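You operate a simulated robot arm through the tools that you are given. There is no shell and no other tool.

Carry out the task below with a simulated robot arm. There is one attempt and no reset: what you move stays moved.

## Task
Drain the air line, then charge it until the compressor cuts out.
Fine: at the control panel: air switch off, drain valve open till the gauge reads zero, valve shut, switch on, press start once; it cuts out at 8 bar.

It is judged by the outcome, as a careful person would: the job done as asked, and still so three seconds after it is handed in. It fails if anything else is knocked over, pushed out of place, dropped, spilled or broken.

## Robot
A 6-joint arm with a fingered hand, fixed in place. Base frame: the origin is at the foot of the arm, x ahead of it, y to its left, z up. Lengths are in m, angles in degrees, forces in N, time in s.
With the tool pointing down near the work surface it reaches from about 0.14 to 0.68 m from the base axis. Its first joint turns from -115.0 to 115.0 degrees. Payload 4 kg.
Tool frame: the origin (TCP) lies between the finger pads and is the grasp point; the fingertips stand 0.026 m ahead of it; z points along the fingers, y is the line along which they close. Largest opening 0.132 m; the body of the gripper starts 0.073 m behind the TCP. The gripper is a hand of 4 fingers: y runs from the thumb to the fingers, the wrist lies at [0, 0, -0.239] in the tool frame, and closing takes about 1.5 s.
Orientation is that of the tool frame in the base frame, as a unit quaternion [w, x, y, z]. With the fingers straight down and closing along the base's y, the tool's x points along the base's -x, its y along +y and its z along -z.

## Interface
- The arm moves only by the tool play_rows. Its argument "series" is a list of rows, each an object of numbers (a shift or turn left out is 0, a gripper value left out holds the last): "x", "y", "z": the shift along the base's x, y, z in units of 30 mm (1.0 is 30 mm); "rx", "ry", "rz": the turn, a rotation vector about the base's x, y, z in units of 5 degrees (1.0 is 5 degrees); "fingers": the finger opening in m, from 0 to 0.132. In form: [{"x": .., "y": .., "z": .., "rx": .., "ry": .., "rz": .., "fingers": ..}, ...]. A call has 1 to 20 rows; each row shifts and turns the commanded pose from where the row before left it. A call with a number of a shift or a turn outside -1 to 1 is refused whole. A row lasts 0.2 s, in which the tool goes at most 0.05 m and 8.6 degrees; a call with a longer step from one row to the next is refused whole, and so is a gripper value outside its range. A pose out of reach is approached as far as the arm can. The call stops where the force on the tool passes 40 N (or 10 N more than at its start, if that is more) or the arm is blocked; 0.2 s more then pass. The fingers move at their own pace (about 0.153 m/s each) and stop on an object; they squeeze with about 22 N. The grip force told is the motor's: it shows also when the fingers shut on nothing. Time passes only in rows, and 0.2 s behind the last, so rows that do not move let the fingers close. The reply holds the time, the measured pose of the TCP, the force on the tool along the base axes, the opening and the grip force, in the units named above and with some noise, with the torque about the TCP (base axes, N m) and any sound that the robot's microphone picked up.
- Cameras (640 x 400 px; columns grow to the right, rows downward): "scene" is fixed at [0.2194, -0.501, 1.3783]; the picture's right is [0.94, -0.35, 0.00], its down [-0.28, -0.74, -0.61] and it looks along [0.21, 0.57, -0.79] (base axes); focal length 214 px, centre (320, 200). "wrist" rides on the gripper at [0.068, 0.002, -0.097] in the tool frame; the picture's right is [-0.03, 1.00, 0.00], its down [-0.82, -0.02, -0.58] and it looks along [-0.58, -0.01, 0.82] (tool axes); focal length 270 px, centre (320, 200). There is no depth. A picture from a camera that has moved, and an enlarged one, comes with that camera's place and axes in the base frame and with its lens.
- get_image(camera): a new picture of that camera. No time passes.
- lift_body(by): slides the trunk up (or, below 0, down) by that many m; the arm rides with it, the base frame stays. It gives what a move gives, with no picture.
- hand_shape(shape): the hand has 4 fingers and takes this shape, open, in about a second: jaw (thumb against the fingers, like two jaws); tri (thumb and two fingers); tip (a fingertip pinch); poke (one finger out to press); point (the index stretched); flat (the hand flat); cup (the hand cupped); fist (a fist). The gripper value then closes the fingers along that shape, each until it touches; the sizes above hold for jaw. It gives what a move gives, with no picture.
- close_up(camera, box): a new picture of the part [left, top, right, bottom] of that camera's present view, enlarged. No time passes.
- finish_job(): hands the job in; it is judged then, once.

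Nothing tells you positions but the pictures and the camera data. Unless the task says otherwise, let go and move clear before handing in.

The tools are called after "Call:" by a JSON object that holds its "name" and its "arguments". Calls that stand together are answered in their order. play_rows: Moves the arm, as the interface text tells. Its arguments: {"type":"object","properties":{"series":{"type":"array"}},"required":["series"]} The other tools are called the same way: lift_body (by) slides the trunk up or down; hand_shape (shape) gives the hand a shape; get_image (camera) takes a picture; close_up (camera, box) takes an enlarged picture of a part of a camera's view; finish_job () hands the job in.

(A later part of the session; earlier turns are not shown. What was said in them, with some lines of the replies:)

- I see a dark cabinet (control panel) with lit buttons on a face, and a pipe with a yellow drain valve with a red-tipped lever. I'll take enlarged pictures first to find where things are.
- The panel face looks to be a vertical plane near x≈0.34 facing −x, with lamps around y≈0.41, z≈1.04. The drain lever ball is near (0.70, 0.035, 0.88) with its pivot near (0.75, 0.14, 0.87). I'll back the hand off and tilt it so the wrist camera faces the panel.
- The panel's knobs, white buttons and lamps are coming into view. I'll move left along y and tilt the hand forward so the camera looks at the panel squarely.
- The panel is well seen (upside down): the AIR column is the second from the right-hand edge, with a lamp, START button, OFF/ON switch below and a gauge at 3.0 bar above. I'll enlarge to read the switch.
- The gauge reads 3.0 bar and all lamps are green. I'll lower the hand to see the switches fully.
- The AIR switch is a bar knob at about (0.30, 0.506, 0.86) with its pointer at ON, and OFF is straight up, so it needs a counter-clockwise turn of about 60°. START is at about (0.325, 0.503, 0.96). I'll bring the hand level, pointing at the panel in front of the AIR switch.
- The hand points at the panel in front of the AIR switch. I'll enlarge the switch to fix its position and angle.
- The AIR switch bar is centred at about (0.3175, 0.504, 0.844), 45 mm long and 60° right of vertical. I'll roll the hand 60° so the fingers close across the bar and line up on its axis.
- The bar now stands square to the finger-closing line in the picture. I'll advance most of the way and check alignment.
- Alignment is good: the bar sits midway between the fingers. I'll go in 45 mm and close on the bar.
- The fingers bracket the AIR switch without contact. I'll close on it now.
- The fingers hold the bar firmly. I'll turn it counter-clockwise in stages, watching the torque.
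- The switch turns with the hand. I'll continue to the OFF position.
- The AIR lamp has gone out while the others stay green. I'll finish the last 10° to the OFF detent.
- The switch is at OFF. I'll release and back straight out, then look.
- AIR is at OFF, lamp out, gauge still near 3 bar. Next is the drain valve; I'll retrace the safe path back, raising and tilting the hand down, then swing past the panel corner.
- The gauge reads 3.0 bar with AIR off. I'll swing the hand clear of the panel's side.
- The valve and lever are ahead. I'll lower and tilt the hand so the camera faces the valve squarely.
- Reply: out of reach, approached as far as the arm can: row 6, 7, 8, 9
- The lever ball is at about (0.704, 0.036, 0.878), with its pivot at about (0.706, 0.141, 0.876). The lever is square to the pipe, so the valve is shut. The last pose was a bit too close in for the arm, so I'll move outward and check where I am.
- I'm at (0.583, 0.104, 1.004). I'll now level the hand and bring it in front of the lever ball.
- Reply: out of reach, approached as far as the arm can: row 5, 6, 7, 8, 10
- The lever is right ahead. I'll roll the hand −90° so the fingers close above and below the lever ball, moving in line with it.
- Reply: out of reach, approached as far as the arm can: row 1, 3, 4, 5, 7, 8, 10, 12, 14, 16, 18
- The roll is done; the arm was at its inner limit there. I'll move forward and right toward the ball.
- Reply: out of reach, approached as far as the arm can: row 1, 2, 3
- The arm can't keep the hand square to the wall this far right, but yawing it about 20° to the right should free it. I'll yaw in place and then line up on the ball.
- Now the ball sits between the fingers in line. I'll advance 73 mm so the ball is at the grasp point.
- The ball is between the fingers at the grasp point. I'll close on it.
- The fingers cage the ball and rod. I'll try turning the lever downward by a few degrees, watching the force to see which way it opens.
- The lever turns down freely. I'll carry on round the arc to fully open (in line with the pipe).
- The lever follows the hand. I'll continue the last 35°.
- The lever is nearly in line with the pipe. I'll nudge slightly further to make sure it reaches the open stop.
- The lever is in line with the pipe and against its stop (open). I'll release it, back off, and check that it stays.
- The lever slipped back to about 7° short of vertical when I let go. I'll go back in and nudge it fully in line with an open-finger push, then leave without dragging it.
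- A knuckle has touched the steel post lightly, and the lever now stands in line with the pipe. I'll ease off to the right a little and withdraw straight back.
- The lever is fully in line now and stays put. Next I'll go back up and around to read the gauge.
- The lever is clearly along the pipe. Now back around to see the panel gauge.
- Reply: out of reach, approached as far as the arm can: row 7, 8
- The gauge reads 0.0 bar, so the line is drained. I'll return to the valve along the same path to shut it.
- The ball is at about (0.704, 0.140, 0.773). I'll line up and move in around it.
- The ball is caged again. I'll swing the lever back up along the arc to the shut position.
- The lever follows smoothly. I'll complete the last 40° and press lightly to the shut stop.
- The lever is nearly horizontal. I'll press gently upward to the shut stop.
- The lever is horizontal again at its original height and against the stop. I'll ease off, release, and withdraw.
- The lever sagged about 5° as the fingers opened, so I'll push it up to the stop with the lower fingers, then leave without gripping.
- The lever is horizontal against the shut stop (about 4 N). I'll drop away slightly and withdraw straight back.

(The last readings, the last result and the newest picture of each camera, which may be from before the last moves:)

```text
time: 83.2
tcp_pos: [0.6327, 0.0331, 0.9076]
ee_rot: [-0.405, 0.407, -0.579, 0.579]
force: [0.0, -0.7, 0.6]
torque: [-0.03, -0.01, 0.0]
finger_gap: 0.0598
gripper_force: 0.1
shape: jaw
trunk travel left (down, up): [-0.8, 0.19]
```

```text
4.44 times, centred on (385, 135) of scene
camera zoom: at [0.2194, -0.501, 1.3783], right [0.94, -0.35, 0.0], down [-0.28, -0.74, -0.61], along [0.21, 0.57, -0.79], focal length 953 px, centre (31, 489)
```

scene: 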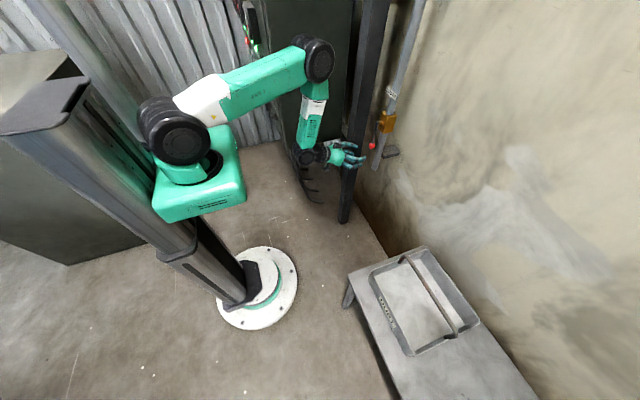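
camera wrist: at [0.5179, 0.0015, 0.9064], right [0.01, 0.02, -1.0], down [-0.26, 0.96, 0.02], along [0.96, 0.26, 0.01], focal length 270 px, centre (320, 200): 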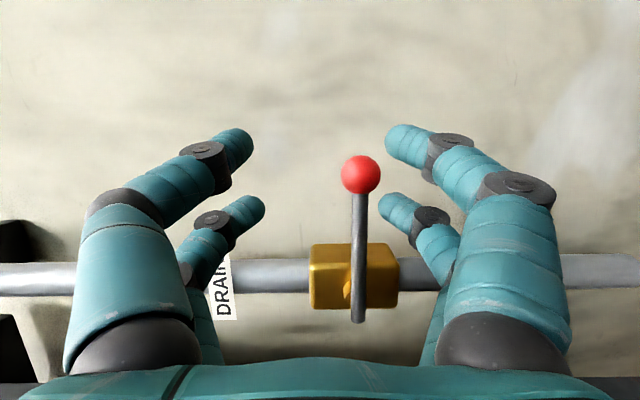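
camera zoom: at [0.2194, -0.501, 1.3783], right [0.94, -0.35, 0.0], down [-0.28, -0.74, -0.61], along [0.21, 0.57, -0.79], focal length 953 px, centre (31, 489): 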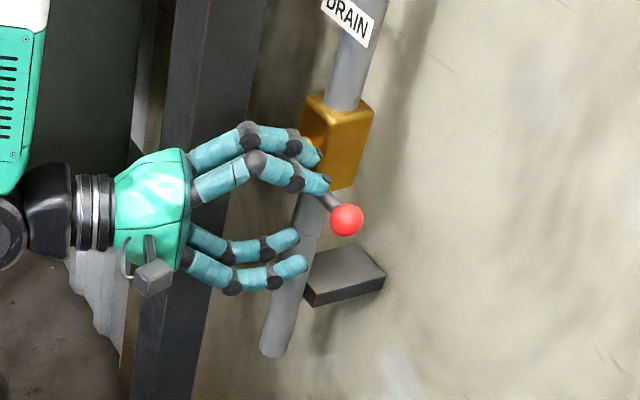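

The valve is shut, lever back at its original position. I'll unroll the hand while clearing the valve.

Call:
{"name": "play_rows", "arguments": {"series": [{"x": -0.5}, {"rx": 1, "y": 0.14, "z": -0.1}, {"rx": 1, "y": 0.14, "z": -0.1}, {"rx": 1, "y": 0.14, "z": -0.1}, {"rx": 1, "y": 0.14, "z": -0.1}, {"rx": 1, "y": 0.14, "z": -0.1}, {"rx": 1, "y": 0.14, "z": -0.1}, {"rx": 1, "y": 0.14, "z": -0.1}, {"rx": 1, "y": 0.14, "z": -0.1}, {"rx": 1, "y": 0.14, "z": -0.1}, {"rx": 1, "y": 0.14}, {"rx": 1, "y": 0.14}, {"rx": 1, "y": 0.14}, {"rx": 1, "y": 0.14}, {"rx": 1, "y": 0.14}, {"rx": 1, "y": 0.14}, {"rx": 1, "y": 0.14}, {"rx": 1, "y": 0.14}, {"rx": 1, "y": 0.14}, {}]}}

Call:
{"name": "get_image", "arguments": {"camera": "wrist"}}

Call:
{"name": "get_image", "arguments": {"camera": "scene"}}

```text
time: 87.4
tcp_pos: [0.6169, 0.1087, 0.8809]
ee_rot: [0.574, -0.001, 0.819, 0.0]
force: [-0.8, 0.3, 1.0]
torque: [0.01, 0.02, 0.0]
finger_gap: 0.0598
gripper_force: 0.0
shape: jaw
trunk travel left (down, up): [-0.8, 0.19]
```

```text
taken
camera wrist: at [0.5031, 0.11, 0.8501], right [0.01, 1.0, 0.02], down [-0.26, -0.02, 0.96], along [0.96, -0.01, 0.26], focal length 270 px, centre (320, 200)
```

wrist: 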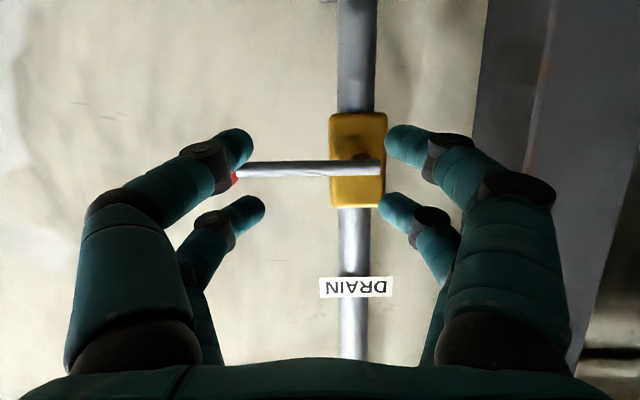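

```text
taken
```

scene: 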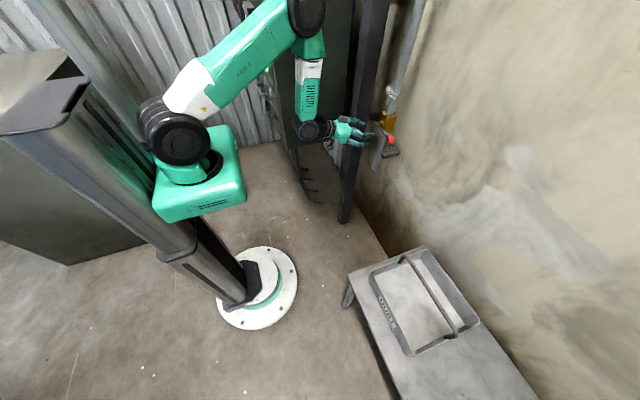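

The valve is shut with the lever horizontal. Now up and back around to the panel to switch AIR on.

Call:
{"name": "play_rows", "arguments": {"series": [{"ry": 1, "z": 0.85, "x": -0.15}, {"ry": 1, "z": 0.85, "x": -0.15}, {"ry": 1, "z": 0.85, "x": -0.15}, {"ry": 1, "z": 0.85, "x": -0.15}, {"ry": 1, "z": 0.85, "x": -0.15}, {"ry": 1, "z": 0.85, "x": -0.15}, {"ry": 1, "z": 0.45, "x": -0.75}, {"ry": 1, "z": 0.45, "x": -0.75}, {"ry": 1, "z": 0.45, "x": -0.75}, {"ry": 1, "z": 0.45, "x": -0.75}, {"ry": 1, "z": 0.45, "x": -0.75}, {"ry": 1, "z": 0.45, "x": -0.75}, {"ry": 1, "z": 0.45, "x": -0.75}, {"ry": 1, "z": 0.45, "x": -0.75}, {}]}}

Call:
{"name": "get_image", "arguments": {"camera": "wrist"}}

```text
time: 90.6
tcp_pos: [0.4213, 0.1078, 1.1385]
ee_rot: [0.0, -0.003, 1.0, 0.001]
force: [-0.6, -0.4, 0.6]
torque: [0.02, -0.01, 0.01]
finger_gap: 0.0597
gripper_force: 0.1
shape: jaw
out of reach, approached as far as the arm can: row 7
trunk travel left (down, up): [-0.8, 0.19]
```

```text
taken
camera wrist: at [0.3525, 0.1081, 1.2355], right [0.02, 1.0, 0.0], down [0.82, -0.02, 0.58], along [0.58, -0.01, -0.82], focal length 270 px, centre (320, 200)
```

wrist: 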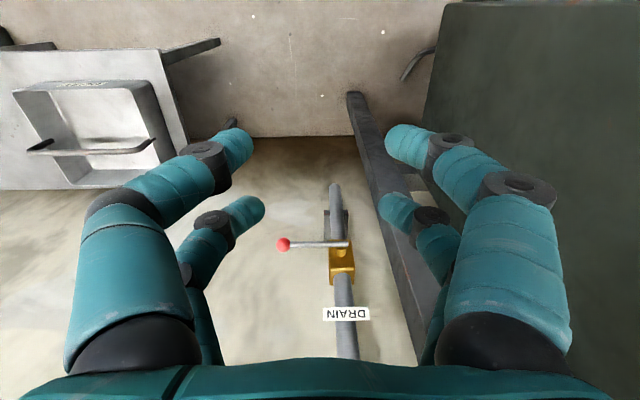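

The lever is clearly across the pipe (shut). Moving around to the panel.

Call:
{"name": "play_rows", "arguments": {"series": [{"x": -1, "y": 0.4}, {"x": -1, "y": 0.4}, {"x": -1, "y": 0.4}, {"x": -1, "y": 0.4}, {"x": -1, "y": 0.4}, {"x": -1, "y": 0.4}, {"x": -1, "y": 0.4}, {"x": -1, "y": 0.4}, {"x": -0.8}, {"y": 1, "ry": -1, "x": -0.2}, {"y": 1, "ry": -1, "x": -0.2}, {"y": 1, "ry": -1, "x": -0.2}, {"y": 1, "ry": -1, "x": -0.2}, {"y": 1, "ry": -1, "x": -0.2}, {"y": 1, "ry": -1}, {"y": 1, "ry": -1}, {"y": 1, "ry": -1}, {"y": 1, "ry": -1}, {}]}}

Call:
{"name": "get_image", "arguments": {"camera": "wrist"}}

```text
time: 94.6
tcp_pos: [0.1262, 0.4743, 1.1375]
ee_rot: [0.384, -0.001, 0.923, 0.0]
force: [0.0, 0.3, -0.9]
torque: [0.0, 0.01, 0.0]
finger_gap: 0.0596
gripper_force: 0.2
shape: jaw
trunk travel left (down, up): [-0.8, 0.19]
```

```text
taken
camera wrist: at [0.0094, 0.4741, 1.1577], right [0.01, 1.0, 0.02], down [0.17, -0.02, 0.99], along [0.99, -0.01, -0.17], focal length 270 px, centre (320, 200)
```

wrist: 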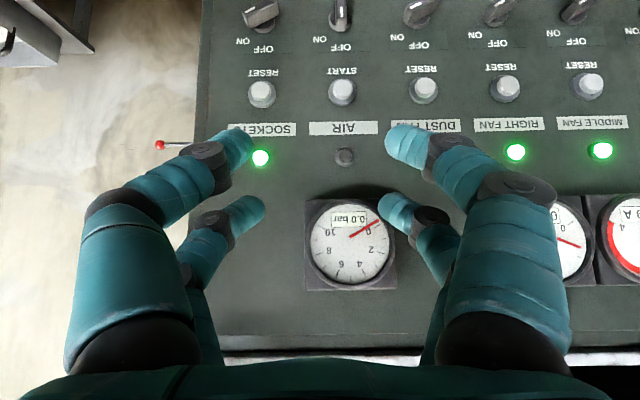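

Gauge 0.0 and valve shut. I'll bring the hand level in front of the AIR switch again.

Call:
{"name": "play_rows", "arguments": {"series": [{"ry": -0.9, "z": -0.98, "x": 0.15, "y": 0.1, "fingers": 0.05}, {"ry": -0.9, "z": -0.98, "x": 0.15, "y": 0.1}, {"ry": -0.9, "z": -0.98, "x": 0.15, "y": 0.1}, {"ry": -0.9, "z": -0.98, "x": 0.15, "y": 0.1}, {"ry": -0.9, "z": -0.98, "x": 0.15, "y": 0.1}, {"ry": -0.9, "z": -0.98, "x": 0.15, "y": 0.1}, {"ry": -0.9, "z": -0.98, "x": 0.15, "y": 0.1}, {"ry": -0.9, "z": -0.98, "x": 0.15, "y": 0.1}, {"ry": -0.9, "z": -0.98, "x": 0.15, "y": 0.1}, {"ry": -0.9, "z": -0.96, "x": 0.15, "y": 0.1}, {}]}}

Call:
{"name": "get_image", "arguments": {"camera": "wrist"}}

Call:
{"name": "close_up", "arguments": {"camera": "wrist", "box": [260, 20, 390, 120]}}

```text
time: 97.0
tcp_pos: [0.1716, 0.5013, 0.8444]
ee_rot: [0.707, -0.001, 0.707, -0.001]
force: [0.5, -1.0, 0.4]
torque: [0.0, -0.01, -0.02]
finger_gap: 0.0503
gripper_force: 0.2
shape: jaw
trunk travel left (down, up): [-0.8, 0.19]
```

```text
taken
camera wrist: at [0.0742, 0.5018, 0.7754], right [0.0, 1.0, 0.02], down [-0.58, -0.02, 0.81], along [0.82, -0.01, 0.58], focal length 270 px, centre (320, 200)
```

wrist: 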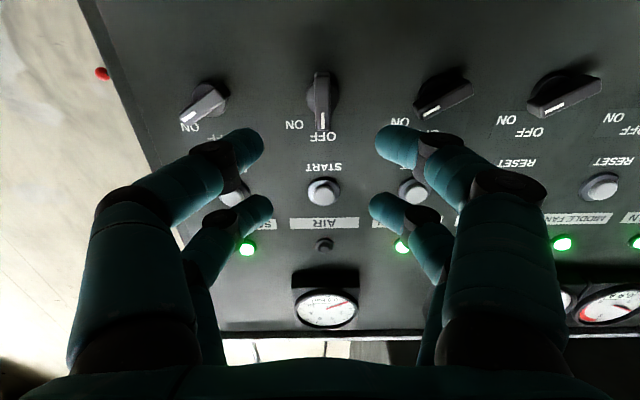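

```text
4.00 times, centred on (325, 70) of wrist
camera zoom: at [0.0742, 0.5018, 0.7754], right [0.0, 1.0, 0.02], down [-0.58, -0.02, 0.81], along [0.82, -0.01, 0.58], focal length 1081 px, centre (300, 720)
```

zoom: 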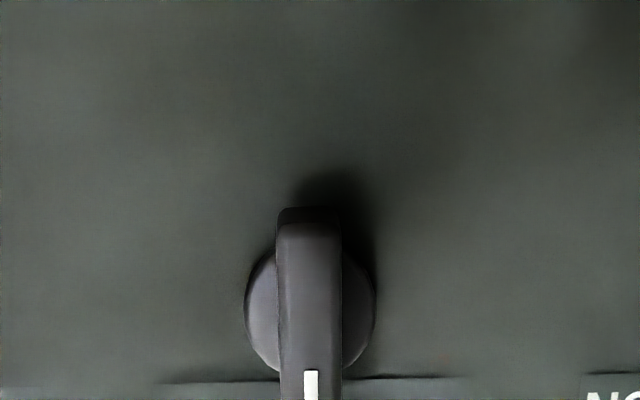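

The switch bar is vertical (OFF) right ahead. I'll advance, close on it.

Call:
{"name": "play_rows", "arguments": {"series": [{"x": 1, "y": 0.07}, {"x": 1}, {"x": 1}, {"x": 0.8}, {"x": 0.73}, {}, {"fingers": 0.03}, {"fingers": 0.015}, {"fingers": 0.0}, {}, {}, {}, {}]}}

Call:
{"name": "get_image", "arguments": {"camera": "wrist"}}

```text
time: 99.8
tcp_pos: [0.3056, 0.5038, 0.8432]
ee_rot: [0.707, -0.001, 0.707, -0.002]
force: [5.1, -0.6, 0.5]
torque: [0.0, 0.01, -0.02]
finger_gap: 0.0092
gripper_force: 22.0
shape: jaw
trunk travel left (down, up): [-0.8, 0.19]
```

```text
taken
camera wrist: at [0.21, 0.5051, 0.7751], right [0.0, 1.0, 0.02], down [-0.58, -0.02, 0.82], along [0.82, -0.01, 0.58], focal length 270 px, centre (320, 200)
```

wrist: 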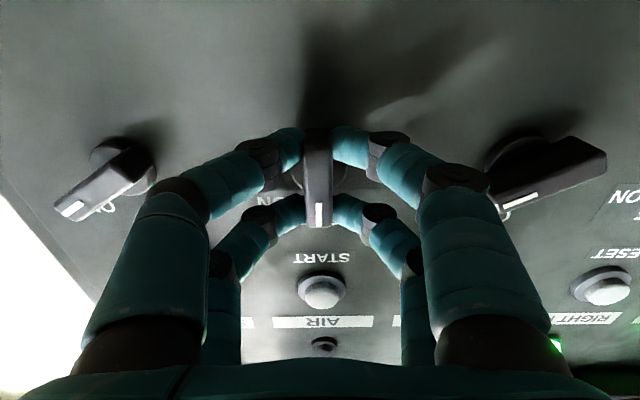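

Gripped on the bar. I'll turn it clockwise (rx +) 60° to ON.

Call:
{"name": "play_rows", "arguments": {"series": [{"rx": 1}, {"rx": 1}, {"rx": 1}, {"rx": 1}, {"rx": 1}, {"rx": 1}, {"rx": 1}, {"rx": 1}, {"rx": 1}, {"rx": 1}, {"rx": 1}, {"rx": 1}, {}]}}

Call:
{"name": "get_image", "arguments": {"camera": "wrist"}}

```text
time: 102.6
tcp_pos: [0.3066, 0.5041, 0.8444]
ee_rot: [0.614, 0.352, 0.611, 0.354]
force: [0.5, 9.1, 8.9]
torque: [-0.04, -0.18, 0.19]
finger_gap: 0.0082
gripper_force: 22.0
shape: jaw
trunk travel left (down, up): [-0.8, 0.19]
```

```text
taken
camera wrist: at [0.2102, 0.564, 0.8112], right [0.0, 0.48, 0.88], down [-0.58, -0.72, 0.39], along [0.82, -0.51, 0.28], focal length 270 px, centre (320, 200)
```

wrist: 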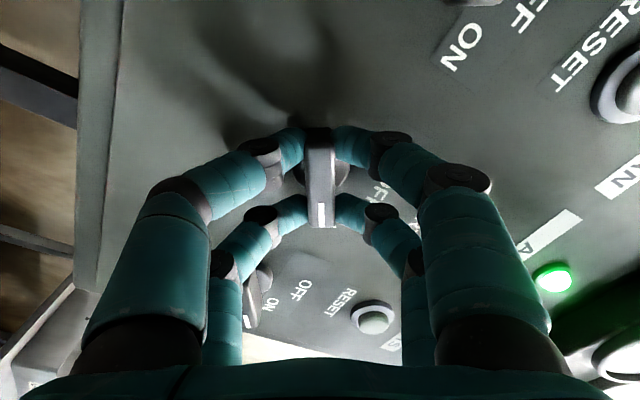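

The AIR lamp is green again, so the switch is ON. I'll release and back straight out.

Call:
{"name": "play_rows", "arguments": {"series": [{"fingers": 0.02}, {"fingers": 0.05}, {}, {}, {"x": -0.8}, {"x": -1}, {"x": -1}, {"x": -1}, {"x": -0.7}, {}]}}

Call:
{"name": "get_image", "arguments": {"camera": "wrist"}}

```text
time: 104.8
tcp_pos: [0.1727, 0.5046, 0.843]
ee_rot: [0.613, 0.354, 0.613, 0.352]
force: [-0.7, 0.0, 0.0]
torque: [0.0, 0.01, -0.01]
finger_gap: 0.0496
gripper_force: 0.1
shape: jaw
trunk travel left (down, up): [-0.8, 0.19]
```

```text
taken
camera wrist: at [0.0758, 0.5643, 0.8109], right [0.0, 0.48, 0.88], down [-0.58, -0.72, 0.39], along [0.82, -0.51, 0.28], focal length 270 px, centre (320, 200)
```

wrist: 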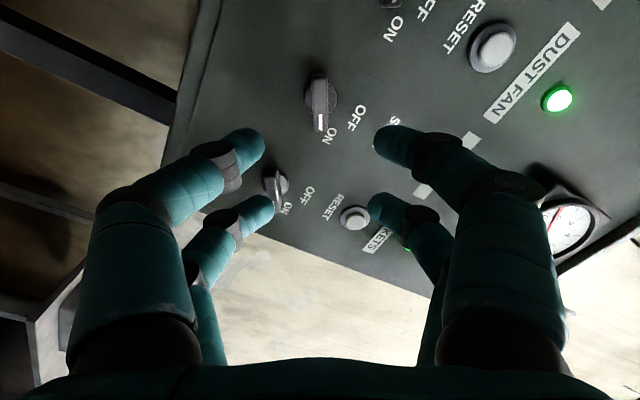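

AIR points to ON. I'll roll the hand back level and take the poke shape to press START.

Call:
{"name": "play_rows", "arguments": {"series": [{"rx": -1}, {"rx": -1}, {"rx": -1}, {"rx": -1}, {"rx": -1}, {"rx": -1}, {"rx": -1}, {"rx": -1}, {"rx": -1}, {"rx": -1}, {"rx": -1}, {"rx": -1}, {}]}}

Call:
{"name": "hand_shape", "arguments": {"shape": "poke"}}

Call:
{"name": "get_image", "arguments": {"camera": "wrist"}}

Call:
{"name": "close_up", "arguments": {"camera": "scene", "box": [180, 50, 320, 140]}}

```text
time: 107.6
tcp_pos: [0.1721, 0.503, 0.8438]
ee_rot: [0.708, -0.003, 0.707, -0.002]
force: [0.1, -0.5, 1.8]
torque: [0.02, 0.01, 0.0]
finger_gap: 0.0498
gripper_force: 0.0
shape: jaw
trunk travel left (down, up): [-0.8, 0.19]
```

```text
time: 108.5
tcp_pos: [0.1716, 0.5037, 0.8439]
ee_rot: [0.707, -0.001, 0.707, -0.001]
force: [0.6, 0.0, -0.1]
torque: [0.01, 0.01, -0.03]
finger_gap: 0.0003
gripper_force: 0.2
shape: poke
trunk travel left (down, up): [-0.8, 0.19]
```

```text
taken
camera wrist: at [0.0751, 0.5051, 0.7754], right [0.0, 1.0, 0.02], down [-0.58, -0.02, 0.82], along [0.82, -0.01, 0.58], focal length 270 px, centre (320, 200)
```

wrist: 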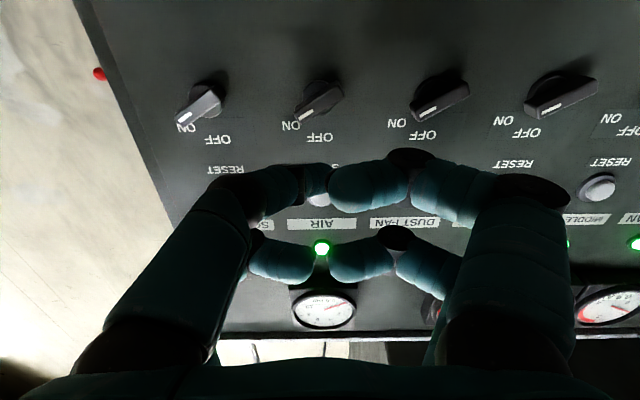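

```text
4.44 times, centred on (250, 95) of scene
camera zoom: at [0.2194, -0.501, 1.3783], right [0.94, -0.35, 0.0], down [-0.28, -0.74, -0.61], along [0.21, 0.57, -0.79], focal length 953 px, centre (631, 667)
```

zoom: 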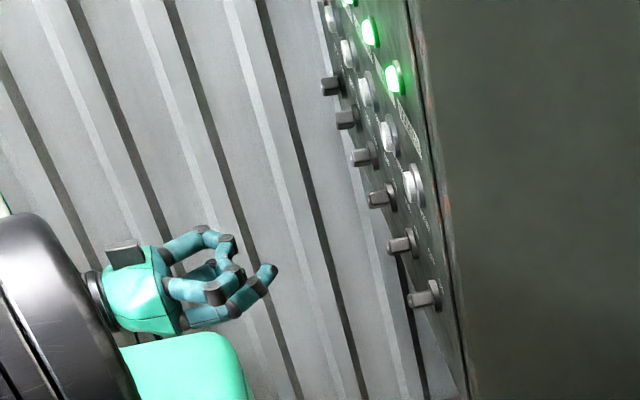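

AIR is ON (pointer at ON, lamp green). I'll look closely at the poke shape to find which fingertip leads.

Call:
{"name": "close_up", "arguments": {"camera": "wrist", "box": [200, 130, 460, 300]}}

Call:
{"name": "close_up", "arguments": {"camera": "scene", "box": [195, 90, 255, 140]}}

```text
2.35 times, centred on (330, 215) of wrist
camera zoom: at [0.0751, 0.5051, 0.7754], right [0.0, 1.0, 0.02], down [-0.58, -0.02, 0.82], along [0.82, -0.01, 0.58], focal length 636 px, centre (296, 165)
```

zoom: 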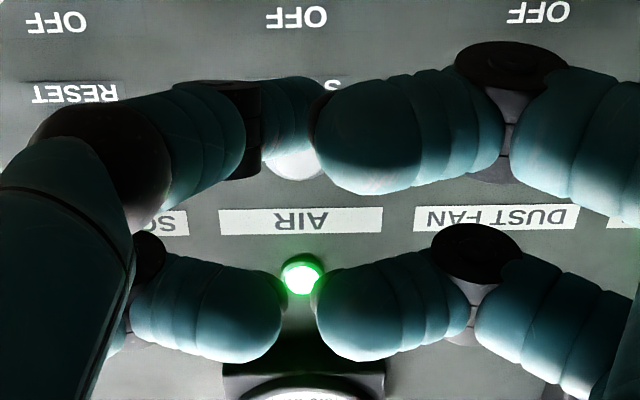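

```text
8.00 times, centred on (225, 115) of scene
camera zoom: at [0.2194, -0.501, 1.3783], right [0.94, -0.35, 0.0], down [-0.28, -0.74, -0.61], along [0.21, 0.57, -0.79], focal length 1716 px, centre (1080, 880)
```

zoom: 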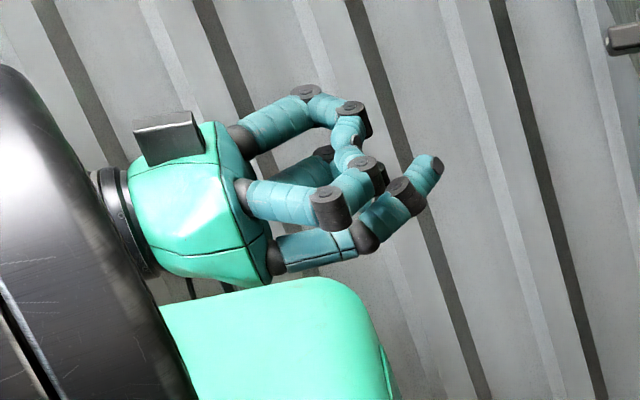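

The poke fingertip sits close to the tool axis, about 26 mm ahead of the TCP, and START is near (0.335, 0.503, 0.954). I'll raise to its height and approach partway.

Call:
{"name": "play_rows", "arguments": {"series": [{"z": 0.9}, {"z": 0.9}, {"z": 0.9}, {"z": 0.87}, {"x": 1}, {"x": 1}, {"x": 0.9}, {}]}}

Call:
{"name": "get_image", "arguments": {"camera": "wrist"}}

Call:
{"name": "close_up", "arguments": {"camera": "wrist", "box": [230, 100, 430, 225]}}

Call:
{"name": "close_up", "arguments": {"camera": "scene", "box": [215, 55, 295, 115]}}

```text
time: 110.3
tcp_pos: [0.2586, 0.5052, 0.9512]
ee_rot: [0.707, -0.002, 0.707, 0.0]
force: [-0.5, -0.5, 0.5]
torque: [-0.01, 0.0, -0.01]
finger_gap: 0.0
gripper_force: 0.1
shape: poke
trunk travel left (down, up): [-0.8, 0.19]
```

```text
taken
camera wrist: at [0.1626, 0.5055, 0.8825], right [0.0, 1.0, 0.02], down [-0.58, -0.02, 0.82], along [0.82, -0.01, 0.58], focal length 270 px, centre (320, 200)
```

wrist: 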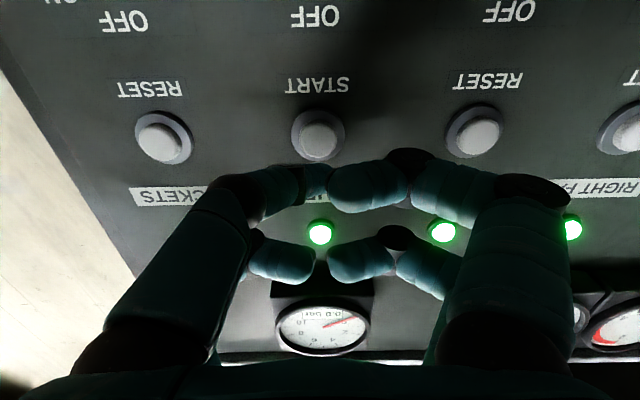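

```text
3.20 times, centred on (330, 162) of wrist
camera zoom: at [0.1626, 0.5055, 0.8825], right [0.0, 1.0, 0.02], down [-0.58, -0.02, 0.82], along [0.82, -0.01, 0.58], focal length 865 px, centre (288, 320)
```

zoom: 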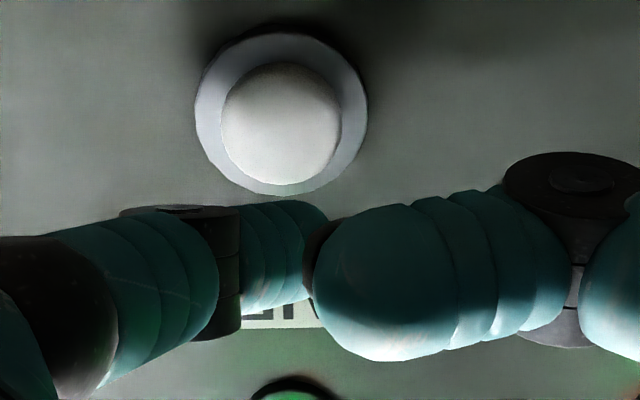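

```text
6.67 times, centred on (255, 85) of scene
camera zoom: at [0.2194, -0.501, 1.3783], right [0.94, -0.35, 0.0], down [-0.28, -0.74, -0.61], along [0.21, 0.57, -0.79], focal length 1430 px, centre (753, 967)
```

zoom: 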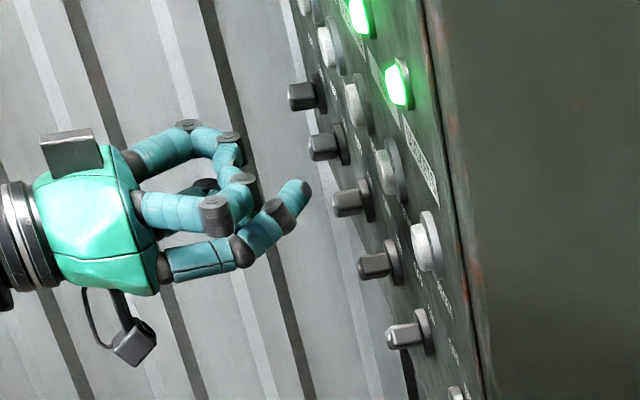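

The fingertip is in line with START (tip at about (0.284, 0.503, 0.952), button cap at about (0.335, 0.503, 0.954)). I'll approach to just short of the button and check.

Call:
{"name": "play_rows", "arguments": {"series": [{"x": 0.6, "z": 0.06}, {"x": 0.6}, {"x": 0.1}, {}]}}

Call:
{"name": "close_up", "arguments": {"camera": "wrist", "box": [230, 100, 430, 225]}}

Call:
{"name": "close_up", "arguments": {"camera": "scene", "box": [235, 55, 295, 105]}}

```text
time: 111.3
tcp_pos: [0.3005, 0.5027, 0.9526]
ee_rot: [0.707, -0.001, 0.707, -0.001]
force: [0.8, 1.2, 0.1]
torque: [0.0, -0.04, -0.02]
finger_gap: 0.0001
gripper_force: 0.1
shape: poke
trunk travel left (down, up): [-0.8, 0.19]
```

```text
3.20 times, centred on (330, 162) of wrist
camera zoom: at [0.2017, 0.5046, 0.884], right [0.0, 1.0, 0.02], down [-0.58, -0.02, 0.82], along [0.82, -0.01, 0.58], focal length 865 px, centre (288, 320)
```

zoom: 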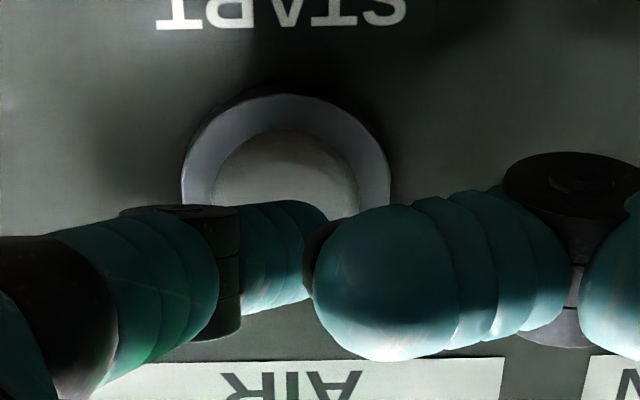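

```text
8.00 times, centred on (265, 80) of scene
camera zoom: at [0.2194, -0.501, 1.3783], right [0.94, -0.35, 0.0], down [-0.28, -0.74, -0.61], along [0.21, 0.57, -0.79], focal length 1716 px, centre (760, 1160)
```

zoom: 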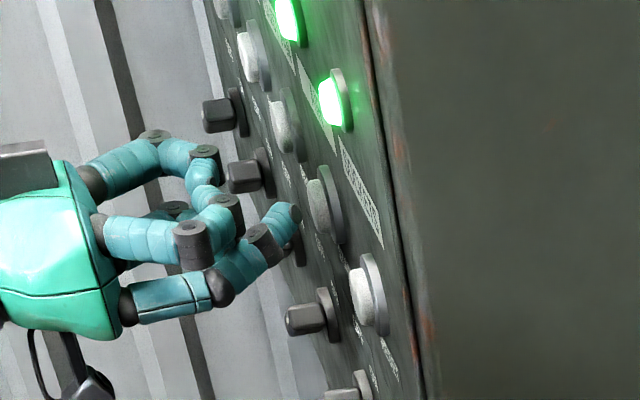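

The tip is about 1 cm short of the START cap and centred. I'll press in one smooth push.

Call:
{"name": "play_rows", "arguments": {"series": [{"x": 0.2}, {"x": 0.15}, {"x": 0.1}, {"x": 0.1}]}}

Call:
{"name": "get_image", "arguments": {"camera": "wrist"}}

Call:
{"name": "close_up", "arguments": {"camera": "scene", "box": [235, 55, 295, 105]}}

```text
time: 112.3
tcp_pos: [0.3115, 0.5038, 0.9528]
ee_rot: [0.708, -0.002, 0.707, -0.001]
force: [-18.7, -3.6, -3.9]
torque: [-0.01, 0.17, -0.1]
finger_gap: 0.0
gripper_force: 0.0
shape: poke
trunk travel left (down, up): [-0.8, 0.19]
heard: click
```

```text
taken
camera wrist: at [0.2151, 0.5049, 0.8846], right [0.0, 1.0, 0.02], down [-0.58, -0.02, 0.82], along [0.82, -0.01, 0.58], focal length 270 px, centre (320, 200)
```

wrist: 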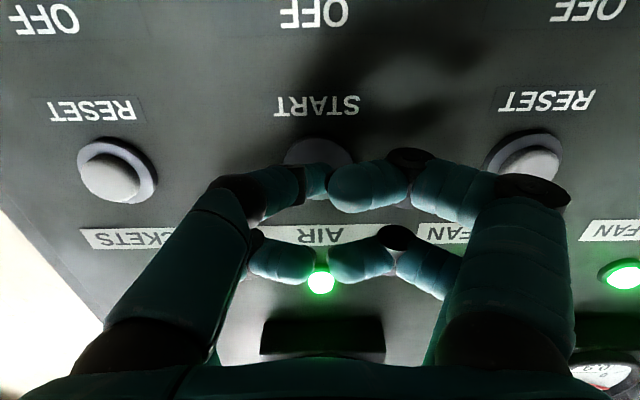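

```text
8.00 times, centred on (265, 80) of scene
camera zoom: at [0.2194, -0.501, 1.3783], right [0.94, -0.35, 0.0], down [-0.28, -0.74, -0.61], along [0.21, 0.57, -0.79], focal length 1716 px, centre (760, 1160)
```

zoom: 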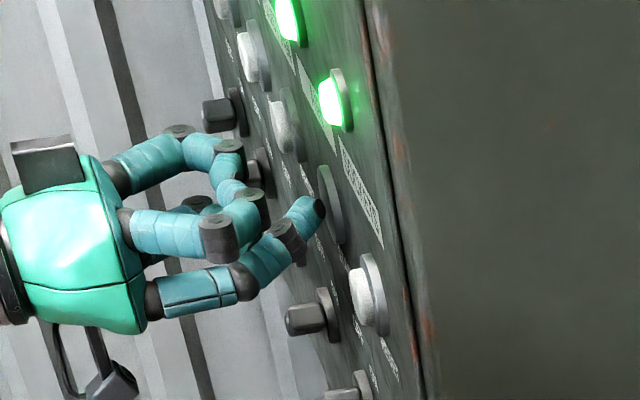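

A click was heard and the button is down. I'll withdraw straight back and look at the gauge.

Call:
{"name": "play_rows", "arguments": {"series": [{"x": -0.8}, {"x": -1}, {"x": -1}, {"x": -1}, {"x": -1}, {}]}}

Call:
{"name": "get_image", "arguments": {"camera": "wrist"}}

Call:
{"name": "close_up", "arguments": {"camera": "wrist", "box": [260, 250, 400, 350]}}

```text
time: 113.7
tcp_pos: [0.1709, 0.5048, 0.9527]
ee_rot: [0.708, -0.001, 0.707, -0.002]
force: [-1.0, -0.4, 0.2]
torque: [0.0, 0.03, 0.01]
finger_gap: 0.0
gripper_force: 0.0
shape: poke
trunk travel left (down, up): [-0.8, 0.19]
```

```text
taken
camera wrist: at [0.0741, 0.5064, 0.8847], right [0.0, 1.0, 0.02], down [-0.58, -0.02, 0.82], along [0.82, -0.01, 0.58], focal length 270 px, centre (320, 200)
```

wrist: 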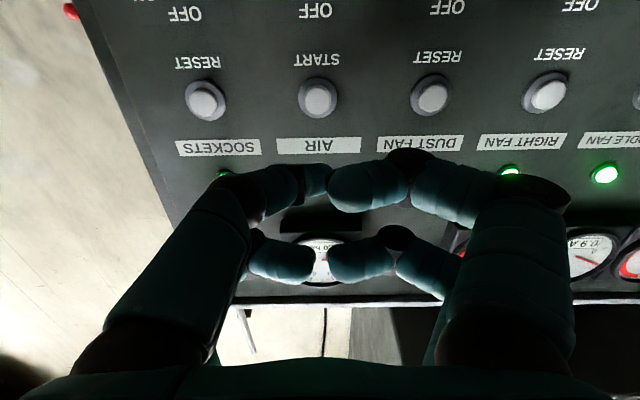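

```text
4.00 times, centred on (330, 300) of wrist
camera zoom: at [0.0741, 0.5064, 0.8847], right [0.0, 1.0, 0.02], down [-0.58, -0.02, 0.82], along [0.82, -0.01, 0.58], focal length 1081 px, centre (280, -200)
```

zoom: 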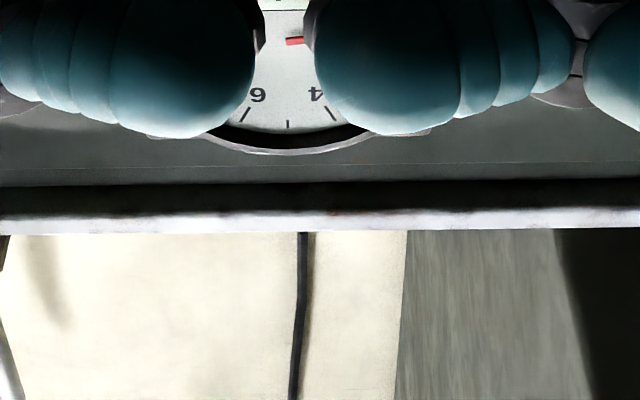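

The gauge needle has begun to move. I'll open the hand to the jaw shape and raise it to watch the gauge.

Call:
{"name": "hand_shape", "arguments": {"shape": "jaw"}}

Call:
{"name": "play_rows", "arguments": {"series": [{"ry": 1, "z": 0.7, "x": -0.15}, {"ry": 1, "z": 0.7, "x": -0.15}, {"ry": 1, "z": 0.7, "x": -0.15}, {"ry": 1, "z": 0.7, "x": -0.15}, {"ry": 1, "z": 0.7, "x": -0.15}, {"ry": 1, "z": 0.7, "x": -0.15}, {"ry": 1, "z": 0.7, "x": -0.15}, {"ry": 1, "z": 0.7, "x": -0.15}, {"ry": 1, "z": 0.7, "x": -0.15}, {}]}}

Call:
{"name": "get_image", "arguments": {"camera": "wrist"}}

```text
time: 114.6
tcp_pos: [0.1726, 0.5065, 0.9535]
ee_rot: [0.707, -0.002, 0.707, 0.0]
force: [-0.3, 0.3, 0.1]
torque: [-0.02, 0.01, 0.01]
finger_gap: 0.132
gripper_force: 0.0
shape: jaw
trunk travel left (down, up): [-0.8, 0.19]
```

```text
time: 116.8
tcp_pos: [0.1305, 0.5048, 1.1404]
ee_rot: [0.382, -0.002, 0.924, 0.0]
force: [0.2, 0.2, 0.1]
torque: [-0.05, -0.03, 0.0]
finger_gap: 0.1319
gripper_force: 0.1
shape: jaw
trunk travel left (down, up): [-0.8, 0.19]
```

```text
taken
camera wrist: at [0.0129, 0.506, 1.1621], right [0.01, 1.0, 0.02], down [0.17, -0.02, 0.99], along [0.99, -0.01, -0.17], focal length 270 px, centre (320, 200)
```

wrist: 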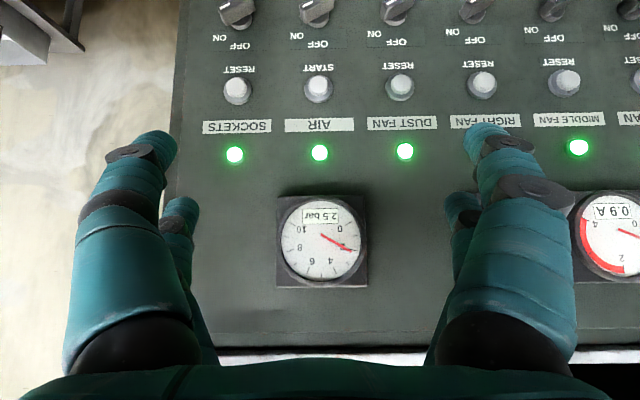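

The compressor is charging: 2.5 bar and rising, lamps green. I'll wait and watch until it cuts out.

Call:
{"name": "play_rows", "arguments": {"series": [{}, {}, {}, {}, {}, {}, {}, {}, {}, {}, {}, {}, {}, {}, {}, {}, {}, {}, {}, {}]}}

Call:
{"name": "close_up", "arguments": {"camera": "wrist", "box": [250, 180, 390, 300]}}

```text
time: 121.0
tcp_pos: [0.1308, 0.504, 1.1413]
ee_rot: [0.383, -0.002, 0.924, 0.0]
force: [0.2, -0.7, 0.3]
torque: [0.0, 0.0, 0.02]
finger_gap: 0.132
gripper_force: 0.0
shape: jaw
trunk travel left (down, up): [-0.8, 0.19]
```

```text
3.33 times, centred on (320, 240) of wrist
camera zoom: at [0.013, 0.506, 1.1618], right [0.01, 1.0, 0.02], down [0.17, -0.02, 0.99], along [0.99, -0.01, -0.17], focal length 901 px, centre (320, 67)
```

zoom: 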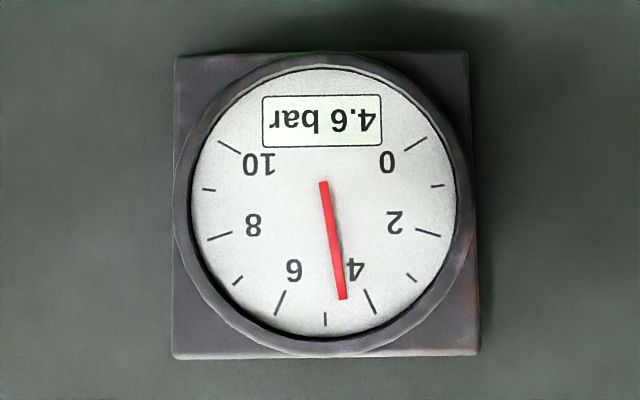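

The gauge is at 4.6 bar, rising about 0.5 bar/s. I'll keep waiting.

Call:
{"name": "play_rows", "arguments": {"series": [{}, {}, {}, {}, {}, {}, {}, {}, {}, {}, {}, {}, {}, {}, {}, {}, {}, {}, {}, {}]}}

Call:
{"name": "play_rows", "arguments": {"series": [{}, {}, {}, {}, {}, {}, {}, {}, {}, {}, {}, {}, {}, {}, {}, {}, {}, {}, {}, {}]}}

Call:
{"name": "get_image", "arguments": {"camera": "wrist"}}

Call:
{"name": "close_up", "arguments": {"camera": "wrist", "box": [250, 180, 390, 300]}}

```text
time: 125.2
tcp_pos: [0.1304, 0.5048, 1.1411]
ee_rot: [0.383, -0.002, 0.924, 0.0]
force: [0.5, 0.3, -0.1]
torque: [0.02, 0.0, -0.02]
finger_gap: 0.1318
gripper_force: 0.0
shape: jaw
trunk travel left (down, up): [-0.8, 0.19]
```

```text
time: 129.4
tcp_pos: [0.1298, 0.5042, 1.1414]
ee_rot: [0.384, -0.001, 0.923, 0.0]
force: [0.3, 0.8, -0.1]
torque: [0.01, -0.02, -0.01]
finger_gap: 0.1321
gripper_force: 0.1
shape: jaw
trunk travel left (down, up): [-0.8, 0.19]
```

```text
taken
camera wrist: at [0.013, 0.506, 1.1618], right [0.01, 1.0, 0.02], down [0.17, -0.02, 0.99], along [0.99, -0.01, -0.17], focal length 270 px, centre (320, 200)
```

wrist: 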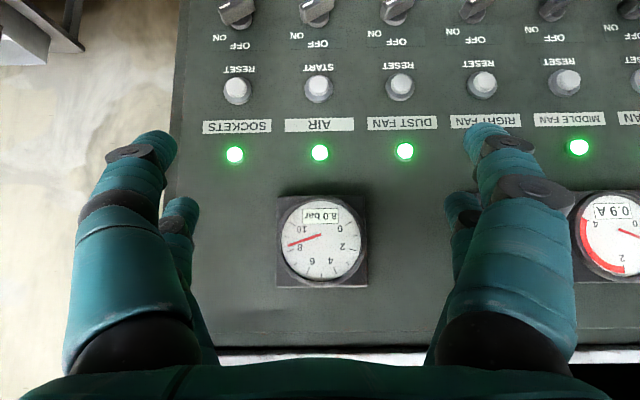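

```text
3.33 times, centred on (320, 240) of wrist
camera zoom: at [0.013, 0.506, 1.1618], right [0.01, 1.0, 0.02], down [0.17, -0.02, 0.99], along [0.99, -0.01, -0.17], focal length 901 px, centre (320, 67)
```

zoom: 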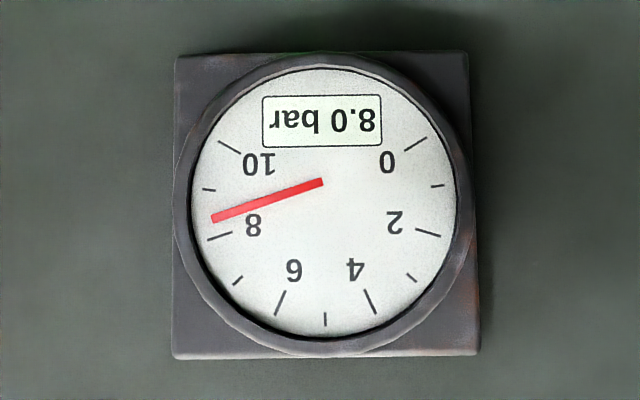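

The gauge reads 8.0 bar. I'll wait a few more seconds to confirm it has cut out and holds steady.

Call:
{"name": "play_rows", "arguments": {"series": [{}, {}, {}, {}, {}, {}, {}, {}, {}, {}, {}, {}, {}, {}, {}, {}, {}, {}, {}, {}]}}

Call:
{"name": "get_image", "arguments": {"camera": "wrist"}}

Call:
{"name": "close_up", "arguments": {"camera": "wrist", "box": [250, 180, 390, 300]}}

Call:
{"name": "get_image", "arguments": {"camera": "scene"}}

Call:
{"name": "close_up", "arguments": {"camera": "wrist", "box": [180, 0, 460, 175]}}

```text
time: 133.6
tcp_pos: [0.1296, 0.5051, 1.1415]
ee_rot: [0.384, -0.002, 0.923, 0.0]
force: [-0.2, -0.7, 0.1]
torque: [-0.01, -0.01, 0.0]
finger_gap: 0.132
gripper_force: 0.0
shape: jaw
trunk travel left (down, up): [-0.8, 0.19]
```

```text
taken
camera wrist: at [0.013, 0.506, 1.1618], right [0.01, 1.0, 0.02], down [0.17, -0.02, 0.99], along [0.99, -0.01, -0.17], focal length 270 px, centre (320, 200)
```

wrist: 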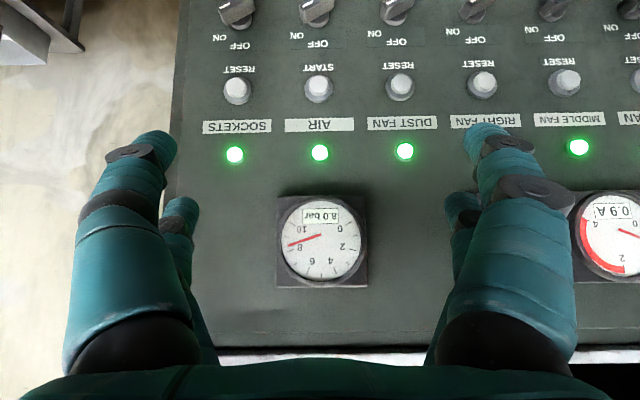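

```text
3.33 times, centred on (320, 240) of wrist
camera zoom: at [0.013, 0.506, 1.1618], right [0.01, 1.0, 0.02], down [0.17, -0.02, 0.99], along [0.99, -0.01, -0.17], focal length 901 px, centre (320, 67)
```

zoom: 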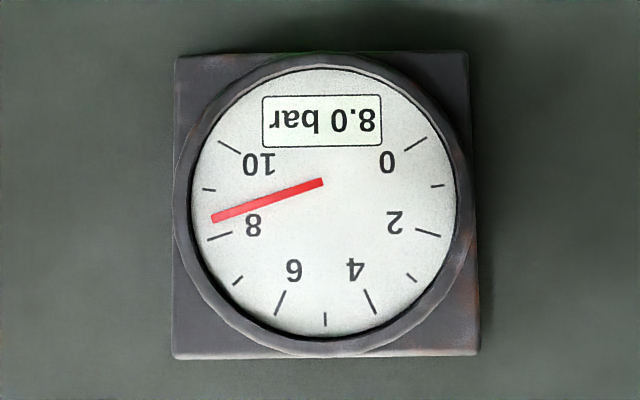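

```text
taken
```

scene: 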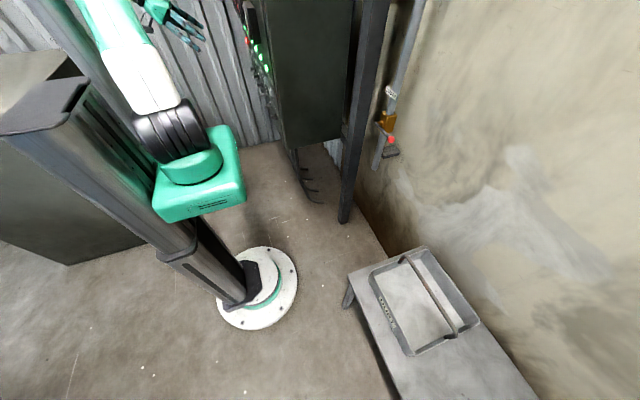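

```text
2.29 times, centred on (320, 88) of wrist
camera zoom: at [0.013, 0.506, 1.1618], right [0.01, 1.0, 0.02], down [0.17, -0.02, 0.99], along [0.99, -0.01, -0.17], focal length 618 px, centre (320, 457)
```

zoom: 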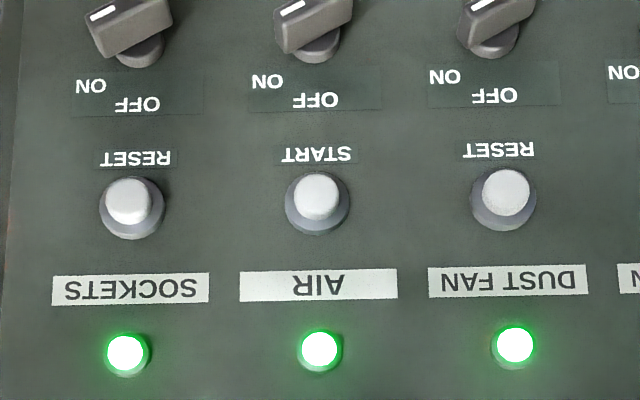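

The gauge has held at 8.0 bar for over four seconds, so the compressor has cut out. AIR is ON with its lamp green, the drain valve is shut, the other switches are untouched, and the hand is clear. I'm handing the job in.

Call:
{"name": "finish_job", "arguments": {}}

```text
The job is handed in.
```

The air line is drained and recharged: the gauge reached 8.0 bar and held there for over four seconds, so the compressor has cut out.

- **Drain:** I turned the AIR switch off and opened the drain valve. The gauge fell from 3.0 to 0.0 bar, and I shut the valve again with the lever back across the pipe.
- **Charge:** I turned the switch back on and pressed START once, with one click heard. It charged at about 0.5 bar per second.
- **State at hand-in:** AIR is on with its lamp green, the drain valve is shut, and the hand is clear of the panel. I didn't touch any other switch, and the lamps in view were still green.

The drain lever slipped back a few degrees when I let go of it, both open and shut, so I nudged it to its stop each time. During the first nudge a knuckle pressed against the steel post at about 15 N. I backed off straight away and saw nothing moved or damaged.
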